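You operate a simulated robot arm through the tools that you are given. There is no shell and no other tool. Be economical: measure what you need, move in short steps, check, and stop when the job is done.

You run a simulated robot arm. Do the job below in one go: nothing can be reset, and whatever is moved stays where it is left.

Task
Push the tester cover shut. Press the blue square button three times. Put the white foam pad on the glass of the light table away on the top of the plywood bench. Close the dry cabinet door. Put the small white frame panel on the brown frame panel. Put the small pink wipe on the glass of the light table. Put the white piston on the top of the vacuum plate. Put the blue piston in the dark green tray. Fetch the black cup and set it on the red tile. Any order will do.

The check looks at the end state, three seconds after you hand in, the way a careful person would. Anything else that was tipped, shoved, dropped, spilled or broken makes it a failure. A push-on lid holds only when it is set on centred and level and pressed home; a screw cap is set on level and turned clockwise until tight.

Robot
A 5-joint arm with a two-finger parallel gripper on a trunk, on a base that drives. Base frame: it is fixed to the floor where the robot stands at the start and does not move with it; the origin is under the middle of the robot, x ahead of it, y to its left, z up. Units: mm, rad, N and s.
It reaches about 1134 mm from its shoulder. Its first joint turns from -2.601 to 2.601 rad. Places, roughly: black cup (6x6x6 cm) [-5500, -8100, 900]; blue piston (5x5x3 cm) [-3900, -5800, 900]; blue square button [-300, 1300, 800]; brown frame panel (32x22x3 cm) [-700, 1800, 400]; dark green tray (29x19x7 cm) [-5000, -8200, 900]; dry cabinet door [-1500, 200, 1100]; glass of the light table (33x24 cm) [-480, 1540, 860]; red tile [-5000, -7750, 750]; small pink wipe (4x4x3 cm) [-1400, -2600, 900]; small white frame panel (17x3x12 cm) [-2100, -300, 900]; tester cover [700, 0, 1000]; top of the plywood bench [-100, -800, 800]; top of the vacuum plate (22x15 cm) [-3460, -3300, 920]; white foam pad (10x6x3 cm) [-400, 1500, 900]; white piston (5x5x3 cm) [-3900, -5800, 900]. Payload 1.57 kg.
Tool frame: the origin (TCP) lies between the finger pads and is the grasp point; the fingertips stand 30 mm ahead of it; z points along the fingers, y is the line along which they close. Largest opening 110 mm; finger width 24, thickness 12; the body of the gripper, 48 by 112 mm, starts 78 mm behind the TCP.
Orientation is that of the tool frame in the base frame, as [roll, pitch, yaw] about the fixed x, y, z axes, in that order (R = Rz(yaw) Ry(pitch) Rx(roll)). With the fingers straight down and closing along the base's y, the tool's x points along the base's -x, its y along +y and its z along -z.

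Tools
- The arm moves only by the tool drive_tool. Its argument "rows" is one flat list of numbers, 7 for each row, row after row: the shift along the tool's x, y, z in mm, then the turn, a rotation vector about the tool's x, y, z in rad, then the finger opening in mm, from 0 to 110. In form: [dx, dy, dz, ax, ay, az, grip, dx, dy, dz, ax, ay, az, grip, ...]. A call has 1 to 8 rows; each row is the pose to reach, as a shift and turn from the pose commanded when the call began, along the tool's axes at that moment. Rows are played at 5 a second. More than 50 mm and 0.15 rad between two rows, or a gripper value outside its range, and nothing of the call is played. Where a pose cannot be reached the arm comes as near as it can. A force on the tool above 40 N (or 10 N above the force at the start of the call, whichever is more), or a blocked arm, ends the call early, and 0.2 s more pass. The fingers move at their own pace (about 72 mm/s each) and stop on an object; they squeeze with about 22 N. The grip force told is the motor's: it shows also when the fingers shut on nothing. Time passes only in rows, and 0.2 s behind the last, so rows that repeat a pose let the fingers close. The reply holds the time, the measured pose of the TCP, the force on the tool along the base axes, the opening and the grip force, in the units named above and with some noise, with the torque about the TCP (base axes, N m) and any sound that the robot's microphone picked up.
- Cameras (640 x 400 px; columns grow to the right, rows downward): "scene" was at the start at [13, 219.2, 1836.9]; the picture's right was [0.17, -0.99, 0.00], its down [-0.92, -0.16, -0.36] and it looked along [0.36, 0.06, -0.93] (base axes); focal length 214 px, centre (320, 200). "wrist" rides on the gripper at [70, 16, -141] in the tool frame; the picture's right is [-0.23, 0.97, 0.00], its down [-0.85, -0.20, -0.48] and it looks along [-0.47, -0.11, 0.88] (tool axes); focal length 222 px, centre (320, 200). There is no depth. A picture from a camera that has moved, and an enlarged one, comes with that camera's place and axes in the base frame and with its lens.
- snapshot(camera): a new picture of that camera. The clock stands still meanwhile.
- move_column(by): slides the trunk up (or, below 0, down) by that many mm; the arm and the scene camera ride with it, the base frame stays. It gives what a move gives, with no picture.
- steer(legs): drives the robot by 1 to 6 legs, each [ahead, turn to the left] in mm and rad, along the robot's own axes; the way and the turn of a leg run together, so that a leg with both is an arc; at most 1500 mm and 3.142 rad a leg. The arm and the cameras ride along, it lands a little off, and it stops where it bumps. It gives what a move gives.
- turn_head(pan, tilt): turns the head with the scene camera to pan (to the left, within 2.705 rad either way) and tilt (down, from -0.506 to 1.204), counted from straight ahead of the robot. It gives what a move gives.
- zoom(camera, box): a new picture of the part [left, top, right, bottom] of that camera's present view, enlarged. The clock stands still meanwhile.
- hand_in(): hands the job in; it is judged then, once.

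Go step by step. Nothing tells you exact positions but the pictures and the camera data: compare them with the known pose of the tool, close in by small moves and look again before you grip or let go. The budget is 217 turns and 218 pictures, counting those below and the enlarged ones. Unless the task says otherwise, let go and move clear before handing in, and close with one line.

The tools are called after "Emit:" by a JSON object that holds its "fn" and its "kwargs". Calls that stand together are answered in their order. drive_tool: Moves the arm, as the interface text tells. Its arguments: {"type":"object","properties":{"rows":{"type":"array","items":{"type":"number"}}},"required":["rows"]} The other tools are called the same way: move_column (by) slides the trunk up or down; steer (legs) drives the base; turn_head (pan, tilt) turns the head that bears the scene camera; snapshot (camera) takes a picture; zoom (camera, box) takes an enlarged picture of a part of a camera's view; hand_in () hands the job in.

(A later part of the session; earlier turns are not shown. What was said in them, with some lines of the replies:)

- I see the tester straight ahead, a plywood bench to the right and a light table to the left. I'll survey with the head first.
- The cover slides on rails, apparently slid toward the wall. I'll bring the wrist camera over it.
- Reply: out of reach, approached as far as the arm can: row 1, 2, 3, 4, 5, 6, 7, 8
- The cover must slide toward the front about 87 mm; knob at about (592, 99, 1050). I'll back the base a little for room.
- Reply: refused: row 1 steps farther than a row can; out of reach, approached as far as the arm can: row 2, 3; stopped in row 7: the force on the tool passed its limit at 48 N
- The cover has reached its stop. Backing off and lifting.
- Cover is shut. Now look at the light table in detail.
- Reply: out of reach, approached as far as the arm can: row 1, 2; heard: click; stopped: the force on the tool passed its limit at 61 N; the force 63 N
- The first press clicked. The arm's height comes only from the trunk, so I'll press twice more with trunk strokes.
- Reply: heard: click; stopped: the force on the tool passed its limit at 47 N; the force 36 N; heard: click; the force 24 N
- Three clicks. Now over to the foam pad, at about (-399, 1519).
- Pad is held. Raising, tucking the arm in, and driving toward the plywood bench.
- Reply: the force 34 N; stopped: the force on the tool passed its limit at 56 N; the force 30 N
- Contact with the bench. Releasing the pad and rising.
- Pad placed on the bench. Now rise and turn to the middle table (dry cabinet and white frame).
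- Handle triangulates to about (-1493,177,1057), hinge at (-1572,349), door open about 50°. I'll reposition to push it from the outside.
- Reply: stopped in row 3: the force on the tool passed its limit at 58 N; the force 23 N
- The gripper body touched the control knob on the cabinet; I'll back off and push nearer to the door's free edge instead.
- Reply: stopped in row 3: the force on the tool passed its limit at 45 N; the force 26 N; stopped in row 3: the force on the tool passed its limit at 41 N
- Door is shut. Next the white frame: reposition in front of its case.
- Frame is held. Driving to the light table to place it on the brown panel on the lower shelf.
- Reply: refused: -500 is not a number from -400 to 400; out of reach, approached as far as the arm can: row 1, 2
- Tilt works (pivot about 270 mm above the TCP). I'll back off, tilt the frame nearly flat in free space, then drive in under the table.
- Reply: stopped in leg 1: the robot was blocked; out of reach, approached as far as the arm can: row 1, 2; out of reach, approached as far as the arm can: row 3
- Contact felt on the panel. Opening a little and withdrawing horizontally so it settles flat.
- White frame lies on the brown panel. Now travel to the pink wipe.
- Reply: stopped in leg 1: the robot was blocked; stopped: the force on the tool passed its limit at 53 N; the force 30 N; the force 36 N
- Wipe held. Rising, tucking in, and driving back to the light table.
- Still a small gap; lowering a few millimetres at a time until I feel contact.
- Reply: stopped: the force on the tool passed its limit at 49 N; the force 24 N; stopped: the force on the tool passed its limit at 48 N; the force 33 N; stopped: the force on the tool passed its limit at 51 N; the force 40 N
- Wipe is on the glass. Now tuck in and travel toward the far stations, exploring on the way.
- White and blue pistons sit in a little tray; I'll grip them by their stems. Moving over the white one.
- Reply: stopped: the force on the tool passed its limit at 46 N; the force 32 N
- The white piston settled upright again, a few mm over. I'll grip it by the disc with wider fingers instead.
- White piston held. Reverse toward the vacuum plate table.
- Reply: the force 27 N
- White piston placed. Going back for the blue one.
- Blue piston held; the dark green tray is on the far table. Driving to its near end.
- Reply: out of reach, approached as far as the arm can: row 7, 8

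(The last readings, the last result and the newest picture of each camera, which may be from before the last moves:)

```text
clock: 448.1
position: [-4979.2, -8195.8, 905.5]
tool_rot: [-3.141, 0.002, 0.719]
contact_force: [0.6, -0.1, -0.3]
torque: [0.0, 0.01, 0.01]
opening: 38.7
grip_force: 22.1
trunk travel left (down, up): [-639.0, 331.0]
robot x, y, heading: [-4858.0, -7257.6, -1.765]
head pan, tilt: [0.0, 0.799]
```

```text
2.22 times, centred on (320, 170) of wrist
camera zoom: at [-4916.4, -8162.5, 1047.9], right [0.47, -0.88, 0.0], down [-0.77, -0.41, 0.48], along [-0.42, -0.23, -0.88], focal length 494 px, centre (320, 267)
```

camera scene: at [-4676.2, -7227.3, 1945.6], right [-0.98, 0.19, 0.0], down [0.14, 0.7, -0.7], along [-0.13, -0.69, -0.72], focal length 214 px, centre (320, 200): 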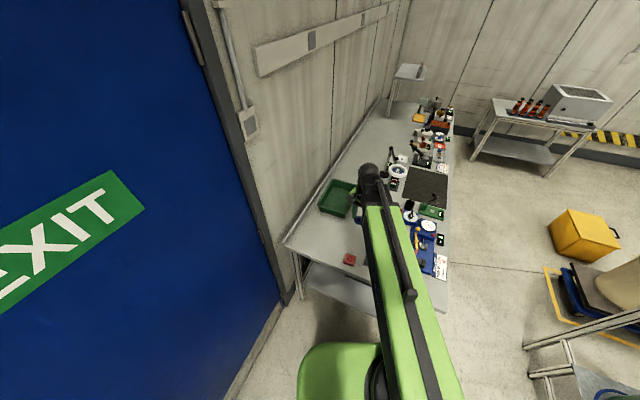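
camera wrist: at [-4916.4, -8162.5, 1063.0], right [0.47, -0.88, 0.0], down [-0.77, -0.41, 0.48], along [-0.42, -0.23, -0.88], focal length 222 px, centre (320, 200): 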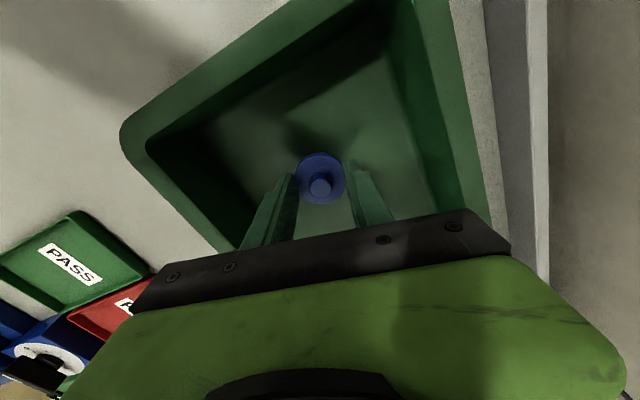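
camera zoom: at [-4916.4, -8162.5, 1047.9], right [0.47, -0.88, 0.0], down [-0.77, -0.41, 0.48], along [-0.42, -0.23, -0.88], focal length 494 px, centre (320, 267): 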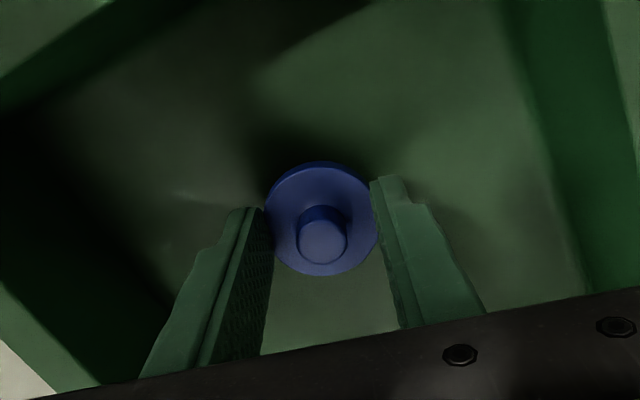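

Lowering in small steps until the piston touches the tray floor.

Emit:
{"fn": "move_column", "kwargs": {"by": -6}}

Emit:
{"fn": "move_column", "kwargs": {"by": -5}}

Emit:
{"fn": "move_column", "kwargs": {"by": -5}}

```text
clock: 448.7
position: [-4980.0, -8195.2, 899.0]
tool_rot: [3.142, 0.002, 0.72]
contact_force: [0.0, 0.1, -0.3]
torque: [0.02, -0.02, 0.02]
opening: 38.9
grip_force: 22.0
trunk travel left (down, up): [-633.0, 337.0]
robot x, y, heading: [-4857.7, -7259.3, -1.766]
head pan, tilt: [0.0, 0.799]
```

```text
clock: 449.2
position: [-4979.5, -8194.7, 895.7]
tool_rot: [3.141, 0.003, 0.719]
contact_force: [0.1, 0.4, -0.2]
torque: [-0.03, 0.01, -0.02]
opening: 38.8
grip_force: 21.6
trunk travel left (down, up): [-628.0, 342.0]
robot x, y, heading: [-4859.8, -7253.1, -1.767]
head pan, tilt: [0.0, 0.799]
```

```text
clock: 449.8
position: [-4978.9, -8194.8, 891.2]
tool_rot: [3.14, 0.003, 0.72]
contact_force: [-0.1, -4.3, 16.3]
torque: [-0.15, -0.01, -0.01]
opening: 38.6
grip_force: 21.4
trunk travel left (down, up): [-623.0, 347.0]
robot x, y, heading: [-4854.5, -7257.3, -1.766]
head pan, tilt: [0.0, 0.799]
```

Emit:
{"fn": "drive_tool", "kwargs": {"rows": [0, 0, 0, 0, 0, 0, 48, 0, 0, 0, 0, 0, 0, 62, 0, 0, 0, 0, 0, 0, 62]}}

Emit:
{"fn": "move_column", "kwargs": {"by": 130}}

Emit:
{"fn": "snapshot", "kwargs": {"camera": "wrist"}}

Emit:
{"fn": "move_column", "kwargs": {"by": 210}}

Emit:
{"fn": "turn_head", "kwargs": {"pan": -0.5, "tilt": 0.8}}

Emit:
{"fn": "snapshot", "kwargs": {"camera": "scene"}}

```text
clock: 450.6
position: [-4980.6, -8195.0, 890.0]
tool_rot: [-3.141, 0.002, 0.719]
contact_force: [0.2, -0.5, -0.4]
torque: [0.01, 0.02, 0.0]
opening: 62.3
grip_force: 0.2
trunk travel left (down, up): [-623.0, 347.0]
robot x, y, heading: [-4859.5, -7256.0, -1.766]
head pan, tilt: [0.0, 0.799]
```

```text
clock: 452.1
position: [-4979.8, -8194.5, 1019.7]
tool_rot: [-3.141, 0.001, 0.72]
contact_force: [-0.9, 0.2, -0.7]
torque: [-0.01, 0.0, 0.02]
opening: 61.9
grip_force: 0.1
trunk travel left (down, up): [-753.0, 217.0]
robot x, y, heading: [-4853.4, -7259.1, -1.764]
head pan, tilt: [0.0, 0.799]
```

```text
60 pictures are left
camera wrist: at [-4916.3, -8162.6, 1161.8], right [0.47, -0.88, 0.0], down [-0.77, -0.41, 0.48], along [-0.42, -0.23, -0.88], focal length 222 px, centre (320, 200)
```

wrist: 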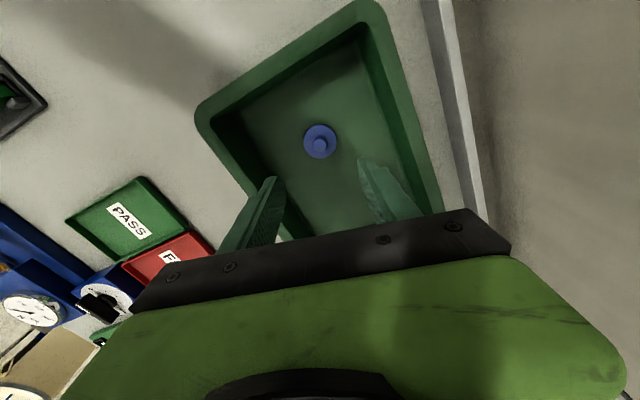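

```text
clock: 454.4
position: [-4978.8, -8195.1, 1230.3]
tool_rot: [-3.141, 0.001, 0.718]
contact_force: [-0.3, -0.9, -0.1]
torque: [-0.01, 0.02, 0.0]
opening: 61.8
grip_force: 0.0
trunk travel left (down, up): [-963.0, 7.0]
robot x, y, heading: [-4859.2, -7257.4, -1.764]
head pan, tilt: [0.0, 0.799]
```

```text
clock: 455.3
position: [-4979.7, -8195.4, 1230.2]
tool_rot: [-3.141, 0.002, 0.718]
contact_force: [0.5, 0.1, -0.3]
torque: [-0.02, -0.01, 0.0]
opening: 61.9
grip_force: 0.1
trunk travel left (down, up): [-963.0, 7.0]
robot x, y, heading: [-4856.0, -7252.4, -1.767]
head pan, tilt: [-0.499, 0.799]
```

```text
59 pictures are left
camera scene: at [-4730.8, -7305.4, 1944.6], right [-0.77, 0.64, 0.0], down [0.46, 0.55, -0.7], along [-0.44, -0.54, -0.72], focal length 214 px, centre (320, 200)
```

scene: 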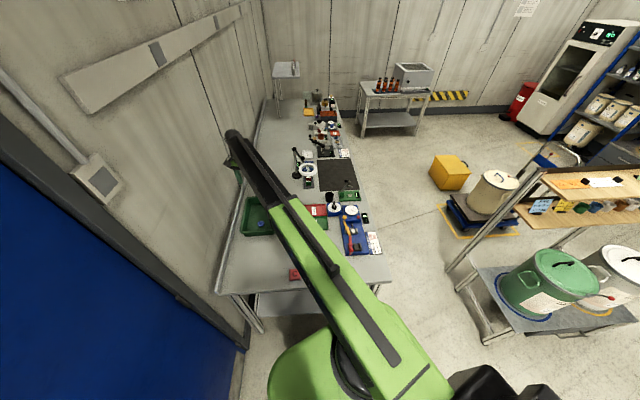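

Emit:
{"fn": "zoom", "kwargs": {"camera": "scene", "box": [280, 140, 400, 290]}}

```text
2.67 times, centred on (340, 215) of scene
camera zoom: at [-4730.8, -7305.4, 1944.6], right [-0.77, 0.64, 0.0], down [0.46, 0.55, -0.7], along [-0.44, -0.54, -0.72], focal length 572 px, centre (267, 160)
```

zoom: 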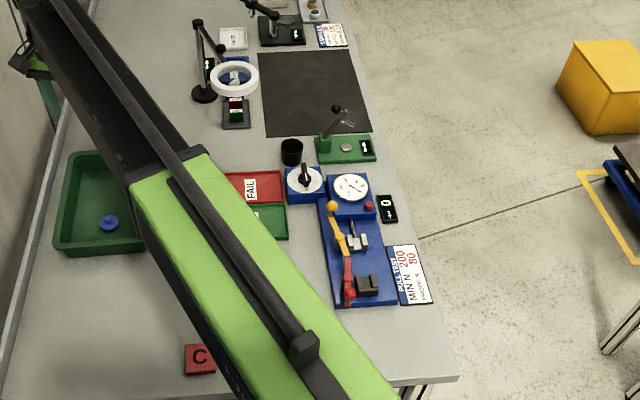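

Blue piston is in the tray. Now tuck in and drive around to the table's front side for the cup.

Emit:
{"fn": "drive_tool", "kwargs": {"rows": [32, -28, 0, 0, 0, 0, 80, 64, -57, 0, 0, 0, 0, 80, 96, -85, 0, 0, 0, 0, 80, 128, -113, 0, 0, 0, 0, 80, 160, -141, 0, 0, 0, 0, 80, 193, -170, 0, 0, 0, 0, 80, 225, -198, 0, 0, 0, 0, 80]}}

Emit:
{"fn": "steer", "kwargs": {"legs": [[-600, 0], [0, -2.037], [490, 0]]}}

Emit:
{"fn": "turn_head", "kwargs": {"pan": 1.2, "tilt": 0.6}}

Emit:
{"fn": "snapshot", "kwargs": {"camera": "scene"}}

```text
clock: 456.9
position: [-4940.7, -7895.4, 1230.1]
tool_rot: [3.139, 0.002, 0.72]
contact_force: [-0.2, 0.1, 0.3]
torque: [-0.01, -0.01, 0.01]
opening: 80.1
grip_force: 0.1
trunk travel left (down, up): [-963.0, 7.0]
robot x, y, heading: [-4858.2, -7259.4, -1.766]
head pan, tilt: [-0.499, 0.799]
```

```text
clock: 459.6
position: [-4880.8, -7500.5, 1231.8]
tool_rot: [3.14, 0.004, 0.702]
contact_force: [-0.3, 0.2, 0.0]
torque: [-0.03, 0.04, -0.01]
opening: 80.1
grip_force: 0.0
trunk travel left (down, up): [-963.0, 7.0]
robot x, y, heading: [-4800.4, -6861.4, -1.835]
head pan, tilt: [-0.499, 0.799]
stopped in leg 1: the robot was blocked; the commanded pose is now the measured one
```

```text
clock: 461.4
position: [-4883.1, -7503.1, 1229.8]
tool_rot: [-3.139, 0.001, 0.697]
contact_force: [0.6, -0.4, 0.0]
torque: [0.01, -0.01, 0.0]
opening: 79.8
grip_force: 0.1
trunk travel left (down, up): [-963.0, 7.0]
robot x, y, heading: [-4801.4, -6858.5, -1.841]
head pan, tilt: [1.201, 0.6]
```

```text
57 pictures are left
camera scene: at [-4550.8, -6913.6, 1961.4], right [-0.6, -0.8, 0.0], down [-0.45, 0.34, -0.83], along [0.66, -0.49, -0.56], focal length 214 px, centre (320, 200)
```

scene: 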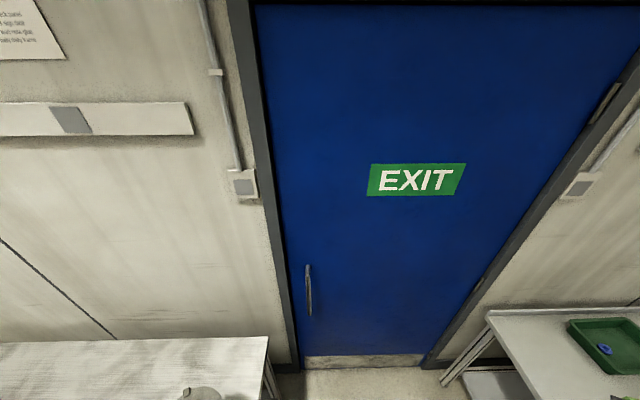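

Emit:
{"fn": "steer", "kwargs": {"legs": [[120, 0], [0, -2.212], [574, 0]]}}

```text
clock: 470.7
position: [-5660.3, -6085.3, 1228.8]
tool_rot: [3.141, 0.002, -1.503]
contact_force: [-1.0, -0.8, 1.1]
torque: [0.05, -0.03, 0.02]
opening: 79.8
grip_force: 0.0
trunk travel left (down, up): [-963.0, 7.0]
robot x, y, heading: [-5183.2, -6520.7, 2.249]
head pan, tilt: [1.201, 0.6]
```

Emit:
{"fn": "steer", "kwargs": {"legs": [[0, 1.864], [500, 0]]}}

Emit:
{"fn": "turn_head", "kwargs": {"pan": 0.6, "tilt": 0.7}}

Emit:
{"fn": "snapshot", "kwargs": {"camera": "scene"}}

```text
clock: 478.1
position: [-5742.5, -7519.3, 1229.7]
tool_rot: [3.141, 0.003, 0.36]
contact_force: [-0.9, 0.2, 0.6]
torque: [0.02, -0.04, -0.01]
opening: 79.9
grip_force: 0.0
trunk travel left (down, up): [-963.0, 7.0]
robot x, y, heading: [-5436.8, -6948.0, -2.185]
head pan, tilt: [1.201, 0.6]
```

```text
clock: 479.1
position: [-5742.8, -7518.3, 1229.2]
tool_rot: [3.141, 0.0, 0.362]
contact_force: [-0.2, 0.0, -0.1]
torque: [0.02, -0.01, 0.01]
opening: 79.9
grip_force: 0.1
trunk travel left (down, up): [-963.0, 7.0]
robot x, y, heading: [-5442.1, -6947.7, -2.178]
head pan, tilt: [0.6, 0.7]
```

```text
56 pictures are left
camera scene: at [-5272.5, -7091.8, 1952.9], right [-1.0, 0.01, 0.0], down [0.0, 0.64, -0.77], along [0.0, -0.77, -0.64], focal length 214 px, centre (320, 200)
```

scene: 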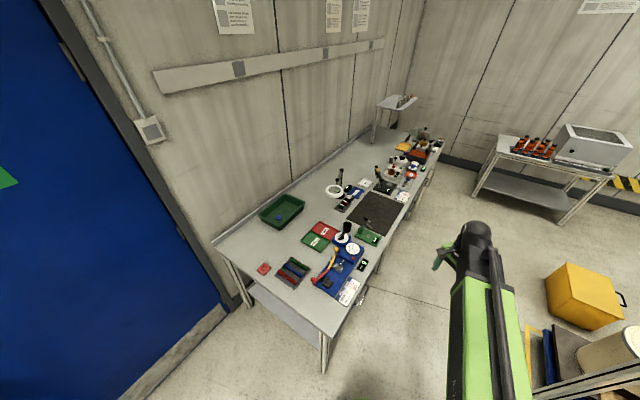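

Emit:
{"fn": "steer", "kwargs": {"legs": [[0, -0.065], [573, 0]]}}

Emit:
{"fn": "turn_head", "kwargs": {"pan": 1.3, "tilt": 0.9}}

Emit:
{"fn": "snapshot", "kwargs": {"camera": "scene"}}

```text
clock: 482.8
position: [-6140.6, -7947.4, 1229.0]
tool_rot: [3.141, 0.003, 0.295]
contact_force: [0.3, -0.4, -0.8]
torque: [0.0, -0.01, -0.01]
opening: 79.8
grip_force: 0.1
trunk travel left (down, up): [-963.0, 7.0]
robot x, y, heading: [-5798.4, -7401.8, -2.248]
head pan, tilt: [0.6, 0.7]
```

```text
clock: 483.9
position: [-6139.6, -7946.4, 1229.2]
tool_rot: [3.14, 0.003, 0.293]
contact_force: [-0.2, 0.0, -0.2]
torque: [-0.04, -0.01, 0.03]
opening: 79.9
grip_force: 0.0
trunk travel left (down, up): [-963.0, 7.0]
robot x, y, heading: [-5798.1, -7397.7, -2.252]
head pan, tilt: [1.3, 0.901]
```

```text
55 pictures are left
camera scene: at [-5590.8, -7531.4, 1936.7], right [-0.81, -0.58, 0.0], down [-0.46, 0.64, -0.62], along [0.36, -0.51, -0.78], focal length 214 px, centre (320, 200)
```

scene: 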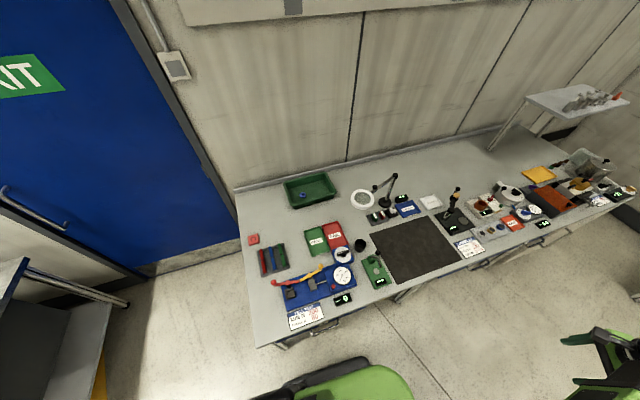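

Emit:
{"fn": "zoom", "kwargs": {"camera": "scene", "box": [240, 180, 440, 340]}}

```text
2.50 times, centred on (340, 260) of scene
camera zoom: at [-5590.8, -7531.4, 1936.7], right [-0.81, -0.58, 0.0], down [-0.46, 0.64, -0.62], along [0.36, -0.51, -0.78], focal length 536 px, centre (270, 50)
```

zoom: 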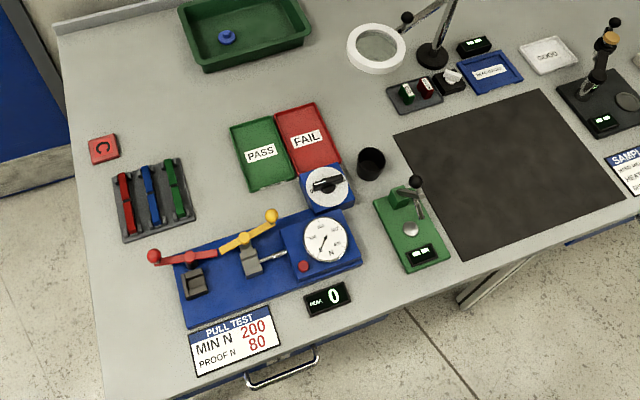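

Emit:
{"fn": "drive_tool", "kwargs": {"rows": [38.4, 21.3, 0, 0, 0, 0, 90, 76.9, 42.5, 0, 0, 0, 0, 90, 115.3, 63.8, 0, 0, 0, 0, 90, 153.8, 85, 0, 0, 0, 0, 90, 192.2, 106.3, 0, 0, 0, 0, 90, 230.6, 127.5, 0, 0, 0, 0, 90, 269, 148.8, 0, 0, 0, 0, 90, 307.5, 170, 0, 0, 0, 0, 90]}}

Emit:
{"fn": "drive_tool", "kwargs": {"rows": [38.4, 21.3, 0, 0, 0, -0.09, 90, 76.9, 42.5, 0, 0, 0, -0.179, 90, 115.3, 63.8, 0, 0, 0, -0.268, 90, 153.8, 85, 0, 0, 0, -0.357, 90, 192.2, 106.3, 0, 0, 0, -0.446, 90, 230.6, 127.5, 0, 0, 0, -0.536, 90, 269, 148.8, 0, 0, 0, -0.625, 90, 307.5, 170, 0, 0, 0, -0.714, 90]}}

Emit:
{"fn": "snapshot", "kwargs": {"camera": "wrist"}}

```text
clock: 485.7
position: [-5795.4, -8019.8, 1229.6]
tool_rot: [-3.141, 0.005, 0.292]
contact_force: [0.2, -0.3, -0.4]
torque: [-0.01, 0.01, -0.02]
opening: 90.1
grip_force: 0.1
trunk travel left (down, up): [-963.0, 7.0]
robot x, y, heading: [-5795.9, -7402.1, -2.253]
head pan, tilt: [1.3, 0.901]
```

```text
clock: 487.5
position: [-5452.3, -8093.0, 1229.6]
tool_rot: [-3.141, -0.001, 1.009]
contact_force: [0.7, -0.2, 0.3]
torque: [0.02, -0.02, -0.01]
opening: 89.6
grip_force: 0.0
trunk travel left (down, up): [-963.0, 7.0]
robot x, y, heading: [-5795.8, -7402.6, -2.251]
head pan, tilt: [1.3, 0.901]
```

```text
53 pictures are left
camera wrist: at [-5400.7, -8044.5, 1371.5], right [0.7, -0.71, 0.0], down [-0.62, -0.62, 0.48], along [-0.34, -0.34, -0.88], focal length 222 px, centre (320, 200)
```

wrist: 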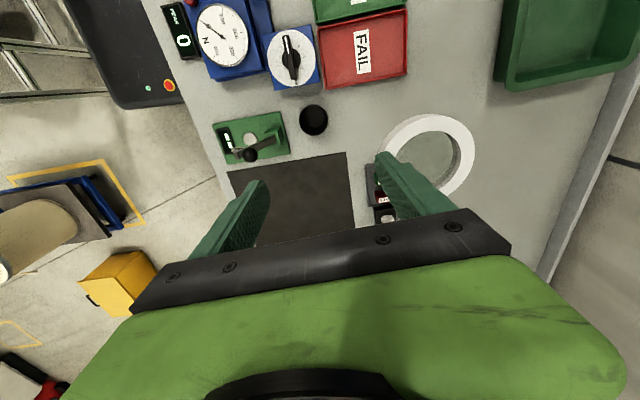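

Emit:
{"fn": "drive_tool", "kwargs": {"rows": [1, -10, 0, 0, 0, 0, 80]}}

Emit:
{"fn": "move_column", "kwargs": {"by": -200}}

Emit:
{"fn": "snapshot", "kwargs": {"camera": "wrist"}}

```text
clock: 487.9
position: [-5460.2, -8086.7, 1231.0]
tool_rot: [-3.141, 0.0, 1.007]
contact_force: [-0.4, 0.0, 0.3]
torque: [0.0, 0.03, -0.02]
opening: 80.0
grip_force: 0.0
trunk travel left (down, up): [-963.0, 7.0]
robot x, y, heading: [-5796.7, -7401.1, -2.255]
head pan, tilt: [1.3, 0.901]
```

```text
clock: 490.1
position: [-5461.0, -8087.2, 1029.3]
tool_rot: [-3.139, 0.0, 1.007]
contact_force: [1.0, 0.8, -0.8]
torque: [-0.03, -0.01, -0.01]
opening: 80.2
grip_force: 0.1
trunk travel left (down, up): [-763.0, 207.0]
robot x, y, heading: [-5798.9, -7400.0, -2.246]
head pan, tilt: [1.3, 0.901]
```

```text
52 pictures are left
camera wrist: at [-5410.1, -8038.1, 1171.9], right [0.7, -0.71, 0.0], down [-0.62, -0.62, 0.48], along [-0.34, -0.34, -0.88], focal length 222 px, centre (320, 200)
```

wrist: 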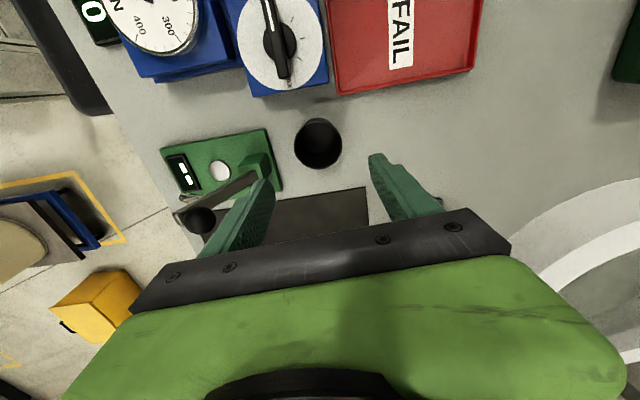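

Emit:
{"fn": "move_column", "kwargs": {"by": -90}}

Emit:
{"fn": "snapshot", "kwargs": {"camera": "wrist"}}

```text
clock: 491.3
position: [-5461.4, -8086.7, 938.7]
tool_rot: [-3.14, 0.002, 1.007]
contact_force: [0.0, 0.2, 0.5]
torque: [-0.03, 0.01, 0.01]
opening: 80.1
grip_force: 0.1
trunk travel left (down, up): [-673.0, 297.0]
robot x, y, heading: [-5799.1, -7401.6, -2.248]
head pan, tilt: [1.3, 0.901]
```

```text
51 pictures are left
camera wrist: at [-5410.2, -8038.1, 1081.9], right [0.7, -0.71, 0.0], down [-0.62, -0.62, 0.48], along [-0.34, -0.34, -0.88], focal length 222 px, centre (320, 200)
```

wrist: 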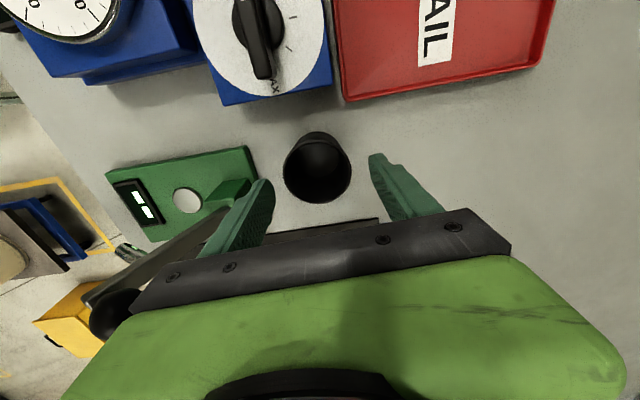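

Emit:
{"fn": "move_column", "kwargs": {"by": -25}}

Emit:
{"fn": "snapshot", "kwargs": {"camera": "wrist"}}

```text
clock: 492.0
position: [-5461.6, -8087.0, 915.0]
tool_rot: [-3.141, 0.002, 1.008]
contact_force: [0.0, 0.2, 0.1]
torque: [-0.01, -0.01, -0.03]
opening: 80.2
grip_force: 0.1
trunk travel left (down, up): [-648.0, 322.0]
robot x, y, heading: [-5793.5, -7399.2, -2.254]
head pan, tilt: [1.3, 0.901]
```

```text
50 pictures are left
camera wrist: at [-5410.2, -8038.1, 1056.9], right [0.7, -0.71, 0.0], down [-0.62, -0.62, 0.48], along [-0.34, -0.34, -0.88], focal length 222 px, centre (320, 200)
```

wrist: 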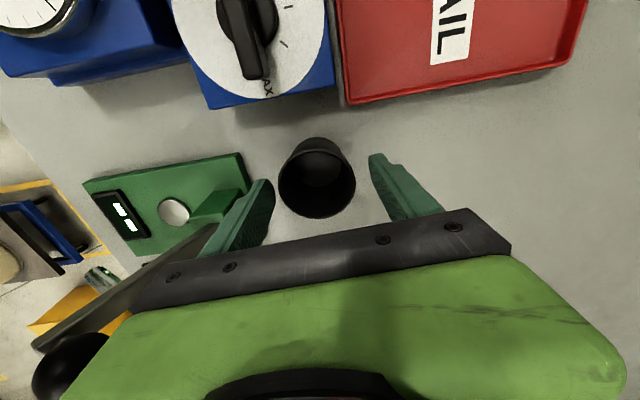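

Emit:
{"fn": "move_column", "kwargs": {"by": -18}}

Emit:
{"fn": "drive_tool", "kwargs": {"rows": [0, 0, 0, 0, 0, 0, 65, 0, 0, 0, 0, 0, 0, 50, 0, 0, 0, 0, 0, 0, 40, 0, 0, 0, 0, 0, 0, 40]}}

Emit:
{"fn": "snapshot", "kwargs": {"camera": "wrist"}}

```text
clock: 492.7
position: [-5461.5, -8087.3, 897.3]
tool_rot: [-3.139, 0.002, 1.007]
contact_force: [-0.7, 0.7, 0.3]
torque: [0.0, -0.01, -0.04]
opening: 79.9
grip_force: 0.0
trunk travel left (down, up): [-630.0, 340.0]
robot x, y, heading: [-5796.2, -7399.8, -2.255]
head pan, tilt: [1.3, 0.901]
```

```text
clock: 493.7
position: [-5461.3, -8087.3, 896.4]
tool_rot: [-3.138, 0.002, 1.007]
contact_force: [-0.2, -1.2, 1.5]
torque: [-0.02, 0.01, 0.01]
opening: 56.7
grip_force: 22.5
trunk travel left (down, up): [-630.0, 340.0]
robot x, y, heading: [-5797.3, -7399.1, -2.249]
head pan, tilt: [1.3, 0.901]
```

```text
49 pictures are left
camera wrist: at [-5410.2, -8038.1, 1038.9], right [0.7, -0.71, 0.0], down [-0.62, -0.62, 0.48], along [-0.34, -0.34, -0.88], focal length 222 px, centre (320, 200)
```

wrist: 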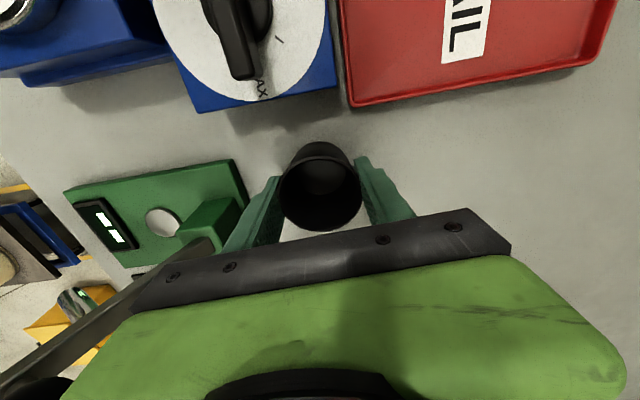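

Emit:
{"fn": "move_column", "kwargs": {"by": 100}}

Emit:
{"fn": "snapshot", "kwargs": {"camera": "wrist"}}

Emit:
{"fn": "move_column", "kwargs": {"by": 230}}

Emit:
{"fn": "drive_tool", "kwargs": {"rows": [43.8, 22.5, 0, 0, 0, 0, 40, 87.6, 45, 0, 0, 0, 0, 40, 131.5, 67.5, 0, 0, 0, 0, 40, 175.3, 90, 0, 0, 0, 0, 40, 219, 112.5, 0, 0, 0, 0, 40, 263, 135, 0, 0, 0, 0, 40]}}

Emit:
{"fn": "drive_tool", "kwargs": {"rows": [43.8, 22.5, 0, 0, 0, 0, 40, 87.6, 45, 0, 0, 0, 0, 40, 131.5, 67.5, 0, 0, 0, 0, 40, 175.3, 90, 0, 0, 0, 0, 40, 219, 112.5, 0, 0, 0, 0, 40, 263, 135, 0, 0, 0, 0, 40]}}

Emit:
{"fn": "snapshot", "kwargs": {"camera": "wrist"}}

```text
clock: 495.0
position: [-5460.4, -8086.7, 997.3]
tool_rot: [-3.141, 0.001, 1.008]
contact_force: [0.0, 0.4, 0.3]
torque: [0.01, 0.02, 0.04]
opening: 56.3
grip_force: 22.2
trunk travel left (down, up): [-730.0, 240.0]
robot x, y, heading: [-5795.7, -7399.2, -2.253]
head pan, tilt: [1.3, 0.901]
```

```text
48 pictures are left
camera wrist: at [-5410.1, -8038.2, 1138.7], right [0.7, -0.71, 0.0], down [-0.62, -0.62, 0.48], along [-0.34, -0.34, -0.88], focal length 222 px, centre (320, 200)
```

wrist: 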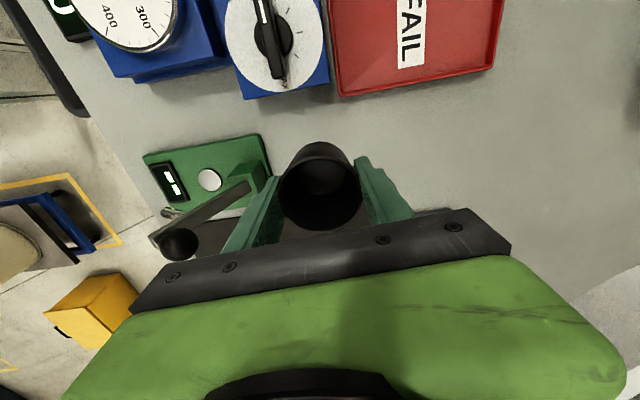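

```text
clock: 497.4
position: [-5460.5, -8088.1, 1225.5]
tool_rot: [-3.139, 0.001, 1.007]
contact_force: [0.6, -0.6, 0.2]
torque: [0.0, 0.02, 0.01]
opening: 56.9
grip_force: 22.2
trunk travel left (down, up): [-960.0, 10.0]
robot x, y, heading: [-5796.9, -7400.2, -2.251]
head pan, tilt: [1.3, 0.901]
```

```text
clock: 498.8
position: [-5206.1, -7936.3, 1226.9]
tool_rot: [-3.14, 0.003, 1.008]
contact_force: [-0.2, 0.9, 0.2]
torque: [0.0, -0.02, -0.03]
opening: 56.2
grip_force: 22.0
trunk travel left (down, up): [-960.0, 10.0]
robot x, y, heading: [-5796.1, -7401.0, -2.253]
head pan, tilt: [1.3, 0.901]
```

```text
clock: 500.2
position: [-4994.6, -7769.5, 1226.8]
tool_rot: [-3.141, 0.002, 1.008]
contact_force: [0.8, -0.1, -0.1]
torque: [-0.02, 0.01, 0.01]
opening: 56.5
grip_force: 22.0
out of reach, approached as far as the arm can: row 5, 6
trunk travel left (down, up): [-960.0, 10.0]
robot x, y, heading: [-5797.7, -7398.8, -2.251]
head pan, tilt: [1.3, 0.901]
```

```text
47 pictures are left
camera wrist: at [-4944.0, -7719.5, 1368.6], right [0.7, -0.71, 0.0], down [-0.63, -0.61, 0.48], along [-0.34, -0.34, -0.88], focal length 222 px, centre (320, 200)
```

wrist: 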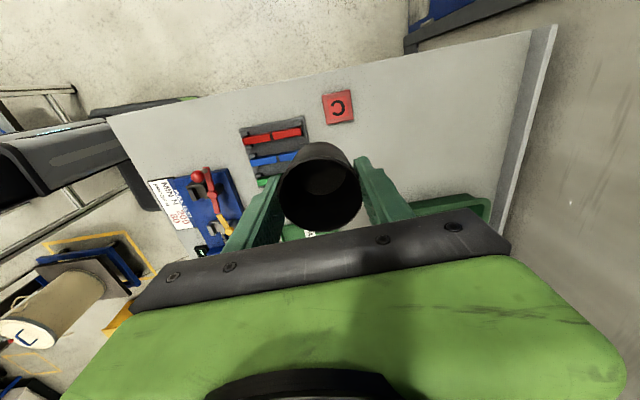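

The tile is about 45 mm beyond reach from here; I'll back the base out and closer to the table's end.

Emit:
{"fn": "steer", "kwargs": {"legs": [[-350, 0], [0, -0.5], [-350, 0]]}}

Emit:
{"fn": "snapshot", "kwargs": {"camera": "wrist"}}

```text
clock: 505.8
position: [-4732.8, -7695.0, 1226.2]
tool_rot: [3.114, -0.001, 0.51]
contact_force: [0.3, 0.0, -0.5]
torque: [0.05, 0.01, -0.02]
opening: 56.0
grip_force: 22.0
trunk travel left (down, up): [-960.0, 10.0]
robot x, y, heading: [-5265.4, -6983.3, -2.749]
head pan, tilt: [1.3, 0.901]
```

```text
46 pictures are left
camera wrist: at [-4666.3, -7673.0, 1369.4], right [0.28, -0.96, 0.03], down [-0.85, -0.23, 0.47], along [-0.45, -0.15, -0.88], focal length 222 px, centre (320, 200)
```

wrist: 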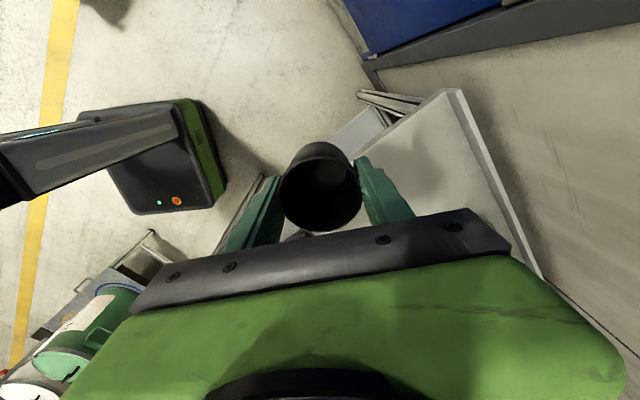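

Emit:
{"fn": "drive_tool", "kwargs": {"rows": [-47.4, -5.4, 0, 0.028, 0, 0, 40, -94.8, -10.8, 0, 0.028, 0, 0, 40, -142.2, -16.2, 0, 0.028, 0, 0, 40, -189.6, -21.6, 0, 0.028, 0, 0, 40, -237, -27, 0, 0.028, 0, 0, 40]}}

Emit:
{"fn": "snapshot", "kwargs": {"camera": "wrist"}}

```text
clock: 507.0
position: [-4952.6, -7786.5, 1226.0]
tool_rot: [-3.142, -0.005, 0.511]
contact_force: [-1.1, -0.3, 0.1]
torque: [0.02, -0.03, -0.03]
opening: 56.3
grip_force: 21.6
trunk travel left (down, up): [-960.0, 10.0]
robot x, y, heading: [-5261.8, -6981.1, -2.754]
head pan, tilt: [1.3, 0.901]
```

```text
45 pictures are left
camera wrist: at [-4884.9, -7768.4, 1369.1], right [0.28, -0.96, 0.0], down [-0.84, -0.25, 0.48], along [-0.46, -0.13, -0.88], focal length 222 px, centre (320, 200)
```

wrist: 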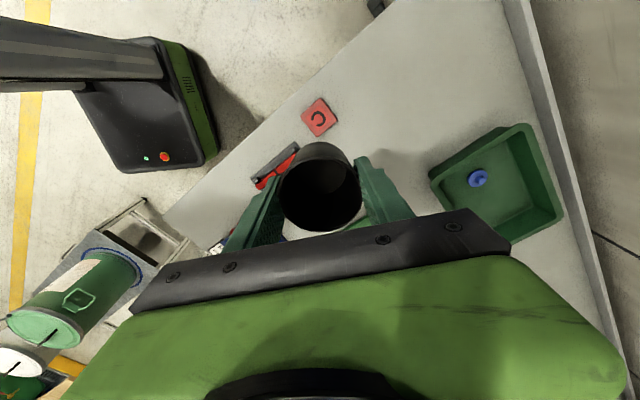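

Emit:
{"fn": "drive_tool", "kwargs": {"rows": [-2, -4, 0, 0, -0.005, 0, 40]}}

Emit:
{"fn": "move_column", "kwargs": {"by": -240}}

Emit:
{"fn": "snapshot", "kwargs": {"camera": "wrist"}}

```text
clock: 507.4
position: [-4957.6, -7783.5, 1227.4]
tool_rot: [3.141, 0.003, 0.511]
contact_force: [0.0, 0.3, -1.1]
torque: [-0.02, 0.01, 0.01]
opening: 56.3
grip_force: 21.9
trunk travel left (down, up): [-960.0, 10.0]
robot x, y, heading: [-5260.1, -6979.5, -2.759]
head pan, tilt: [1.3, 0.901]
```

```text
clock: 509.9
position: [-4955.4, -7784.5, 986.8]
tool_rot: [-3.141, 0.004, 0.514]
contact_force: [0.4, 0.2, -0.6]
torque: [0.0, 0.02, 0.02]
opening: 56.0
grip_force: 21.4
trunk travel left (down, up): [-720.0, 250.0]
robot x, y, heading: [-5261.7, -6982.1, -2.757]
head pan, tilt: [1.3, 0.901]
```

```text
44 pictures are left
camera wrist: at [-4887.3, -7765.3, 1128.9], right [0.28, -0.96, 0.0], down [-0.84, -0.24, 0.48], along [-0.46, -0.13, -0.88], focal length 222 px, centre (320, 200)
```

wrist: 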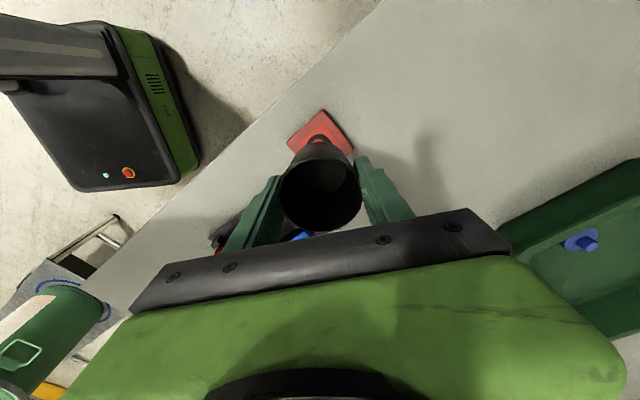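

Emit:
{"fn": "drive_tool", "kwargs": {"rows": [-3, 0, 0, 0, 0, 0, 40]}}

Emit:
{"fn": "move_column", "kwargs": {"by": -65}}

Emit:
{"fn": "snapshot", "kwargs": {"camera": "wrist"}}

```text
clock: 510.3
position: [-4959.1, -7784.1, 987.3]
tool_rot: [-3.141, 0.002, 0.514]
contact_force: [0.2, -0.1, -0.3]
torque: [0.02, -0.02, 0.01]
opening: 56.2
grip_force: 22.1
trunk travel left (down, up): [-720.0, 250.0]
robot x, y, heading: [-5260.3, -6976.5, -2.756]
head pan, tilt: [1.3, 0.901]
```

```text
clock: 511.3
position: [-4959.3, -7784.5, 921.7]
tool_rot: [3.142, 0.001, 0.51]
contact_force: [0.6, 0.4, -1.0]
torque: [-0.02, -0.01, 0.01]
opening: 56.2
grip_force: 22.0
trunk travel left (down, up): [-655.0, 315.0]
robot x, y, heading: [-5260.1, -6978.4, -2.752]
head pan, tilt: [1.3, 0.901]
```

```text
43 pictures are left
camera wrist: at [-4890.0, -7766.6, 1063.9], right [0.28, -0.96, 0.0], down [-0.84, -0.24, 0.48], along [-0.46, -0.13, -0.88], focal length 222 px, centre (320, 200)
```

wrist: 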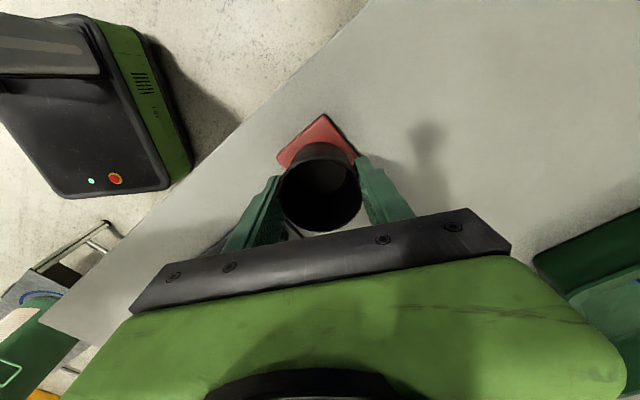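

Emit:
{"fn": "move_column", "kwargs": {"by": -8}}

Emit:
{"fn": "move_column", "kwargs": {"by": -5}}

Emit:
{"fn": "move_column", "kwargs": {"by": -4}}

```text
clock: 511.9
position: [-4959.0, -7784.6, 914.3]
tool_rot: [-3.141, 0.002, 0.512]
contact_force: [0.4, -0.3, -0.5]
torque: [0.01, -0.01, 0.03]
opening: 56.1
grip_force: 21.7
trunk travel left (down, up): [-647.0, 323.0]
robot x, y, heading: [-5268.0, -6980.4, -2.753]
head pan, tilt: [1.3, 0.901]
```

```text
clock: 512.4
position: [-4959.6, -7785.5, 909.8]
tool_rot: [3.14, 0.002, 0.51]
contact_force: [1.3, -3.5, 16.0]
torque: [-0.01, -0.02, 0.0]
opening: 56.5
grip_force: 22.0
trunk travel left (down, up): [-642.0, 328.0]
robot x, y, heading: [-5264.6, -6980.1, -2.752]
head pan, tilt: [1.3, 0.901]
```

```text
clock: 513.0
position: [-4958.7, -7783.9, 904.8]
tool_rot: [-3.141, 0.001, 0.513]
contact_force: [0.4, -1.7, 13.7]
torque: [0.05, 0.0, -0.03]
opening: 56.0
grip_force: 21.8
trunk travel left (down, up): [-638.0, 332.0]
robot x, y, heading: [-5264.2, -6981.4, -2.755]
head pan, tilt: [1.3, 0.901]
```

Contact with the tile. Releasing the cup and rising.

Emit:
{"fn": "drive_tool", "kwargs": {"rows": [0, 0, 0, 0, 0, 0, 65, 0, 0, 0, 0, 0, 0, 80, 0, 0, 0, 0, 0, 0, 80]}}

Emit:
{"fn": "move_column", "kwargs": {"by": 150}}

Emit:
{"fn": "snapshot", "kwargs": {"camera": "wrist"}}

Emit:
{"fn": "move_column", "kwargs": {"by": 150}}

Emit:
{"fn": "turn_head", "kwargs": {"pan": 1.7, "tilt": 0.8}}

Emit:
{"fn": "snapshot", "kwargs": {"camera": "scene"}}

Emit:
{"fn": "turn_head", "kwargs": {"pan": 2.6, "tilt": 0.6}}

Emit:
{"fn": "snapshot", "kwargs": {"camera": "scene"}}

```text
clock: 513.8
position: [-4958.3, -7784.1, 905.5]
tool_rot: [-3.141, 0.002, 0.512]
contact_force: [-0.2, 1.0, 0.7]
torque: [0.0, -0.02, -0.02]
opening: 79.8
grip_force: 0.0
trunk travel left (down, up): [-638.0, 332.0]
robot x, y, heading: [-5260.7, -6979.2, -2.759]
head pan, tilt: [1.3, 0.901]
```

```text
clock: 515.5
position: [-4958.5, -7785.4, 1055.1]
tool_rot: [-3.141, 0.003, 0.512]
contact_force: [0.4, 0.4, -0.2]
torque: [-0.02, -0.02, 0.02]
opening: 79.9
grip_force: 0.2
trunk travel left (down, up): [-788.0, 182.0]
robot x, y, heading: [-5261.4, -6977.9, -2.754]
head pan, tilt: [1.3, 0.901]
```

```text
42 pictures are left
camera wrist: at [-4889.8, -7766.7, 1196.7], right [0.28, -0.96, 0.0], down [-0.84, -0.24, 0.48], along [-0.46, -0.13, -0.88], focal length 222 px, centre (320, 200)
```

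wrist: 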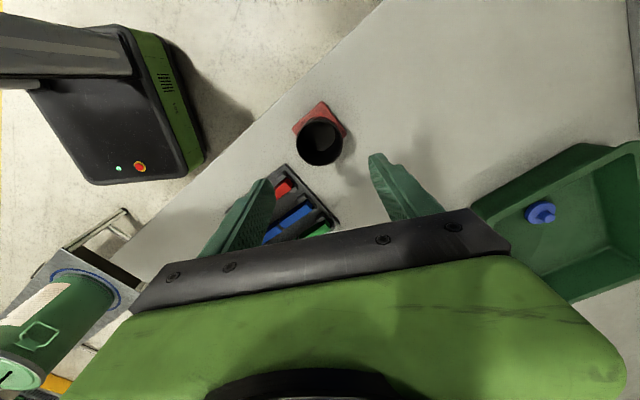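

```text
clock: 517.2
position: [-4958.2, -7785.9, 1205.3]
tool_rot: [-3.14, 0.0, 0.51]
contact_force: [0.3, -0.1, 0.2]
torque: [-0.02, -0.02, 0.0]
opening: 80.0
grip_force: 0.1
trunk travel left (down, up): [-938.0, 32.0]
robot x, y, heading: [-5259.6, -6982.1, -2.756]
head pan, tilt: [1.3, 0.901]
```

```text
clock: 518.1
position: [-4958.9, -7785.4, 1205.4]
tool_rot: [3.14, 0.002, 0.511]
contact_force: [-0.1, 0.2, -0.3]
torque: [-0.01, -0.02, 0.03]
opening: 80.0
grip_force: 0.1
trunk travel left (down, up): [-938.0, 32.0]
robot x, y, heading: [-5261.0, -6979.1, -2.753]
head pan, tilt: [1.7, 0.799]
```

```text
41 pictures are left
camera scene: at [-5114.3, -7188.9, 1919.5], right [-0.87, -0.49, 0.0], down [-0.35, 0.62, -0.7], along [0.34, -0.61, -0.72], focal length 214 px, centre (320, 200)
```

scene: 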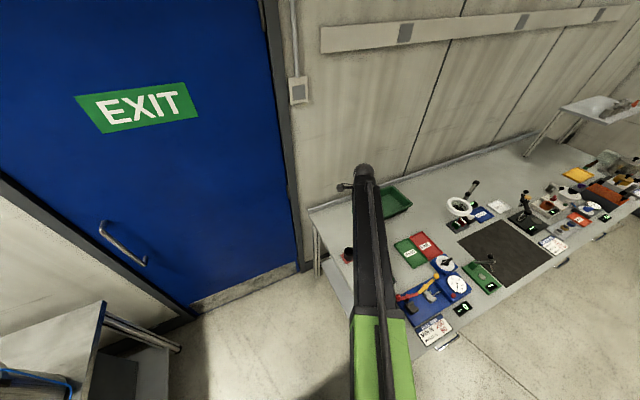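

```text
clock: 519.3
position: [-4960.0, -7784.6, 1203.3]
tool_rot: [3.142, 0.002, 0.511]
contact_force: [-0.5, -0.2, 0.3]
torque: [0.0, 0.03, 0.03]
opening: 80.0
grip_force: 0.0
trunk travel left (down, up): [-938.0, 32.0]
robot x, y, heading: [-5264.5, -6979.5, -2.758]
head pan, tilt: [2.601, 0.6]
```

```text
40 pictures are left
camera scene: at [-5066.8, -7132.3, 1936.4], right [-0.15, -0.99, 0.0], down [-0.56, 0.09, -0.82], along [0.81, -0.13, -0.57], focal length 214 px, centre (320, 200)
```

scene: 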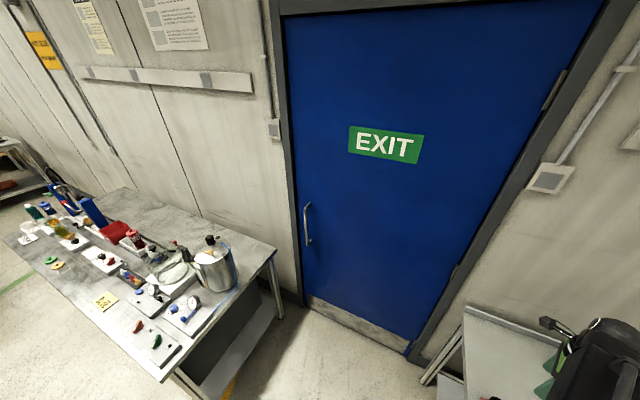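

The cup is centred on the red tile, nothing on the benches looks disturbed, and the gripper is clear, so I'm handing in.

Emit:
{"fn": "hand_in", "kwargs": {}}

```text
The job is handed in.
```

I finished all nine tasks and handed the job in with the gripper clear; the check's result has not come back to me. On the way, the base was stopped by the dry cabinet table and the piston bench. While I shut the cabinet door, the gripper also pressed on the cabinet's knob and control box. I saw nothing moved by any of these in the pictures.
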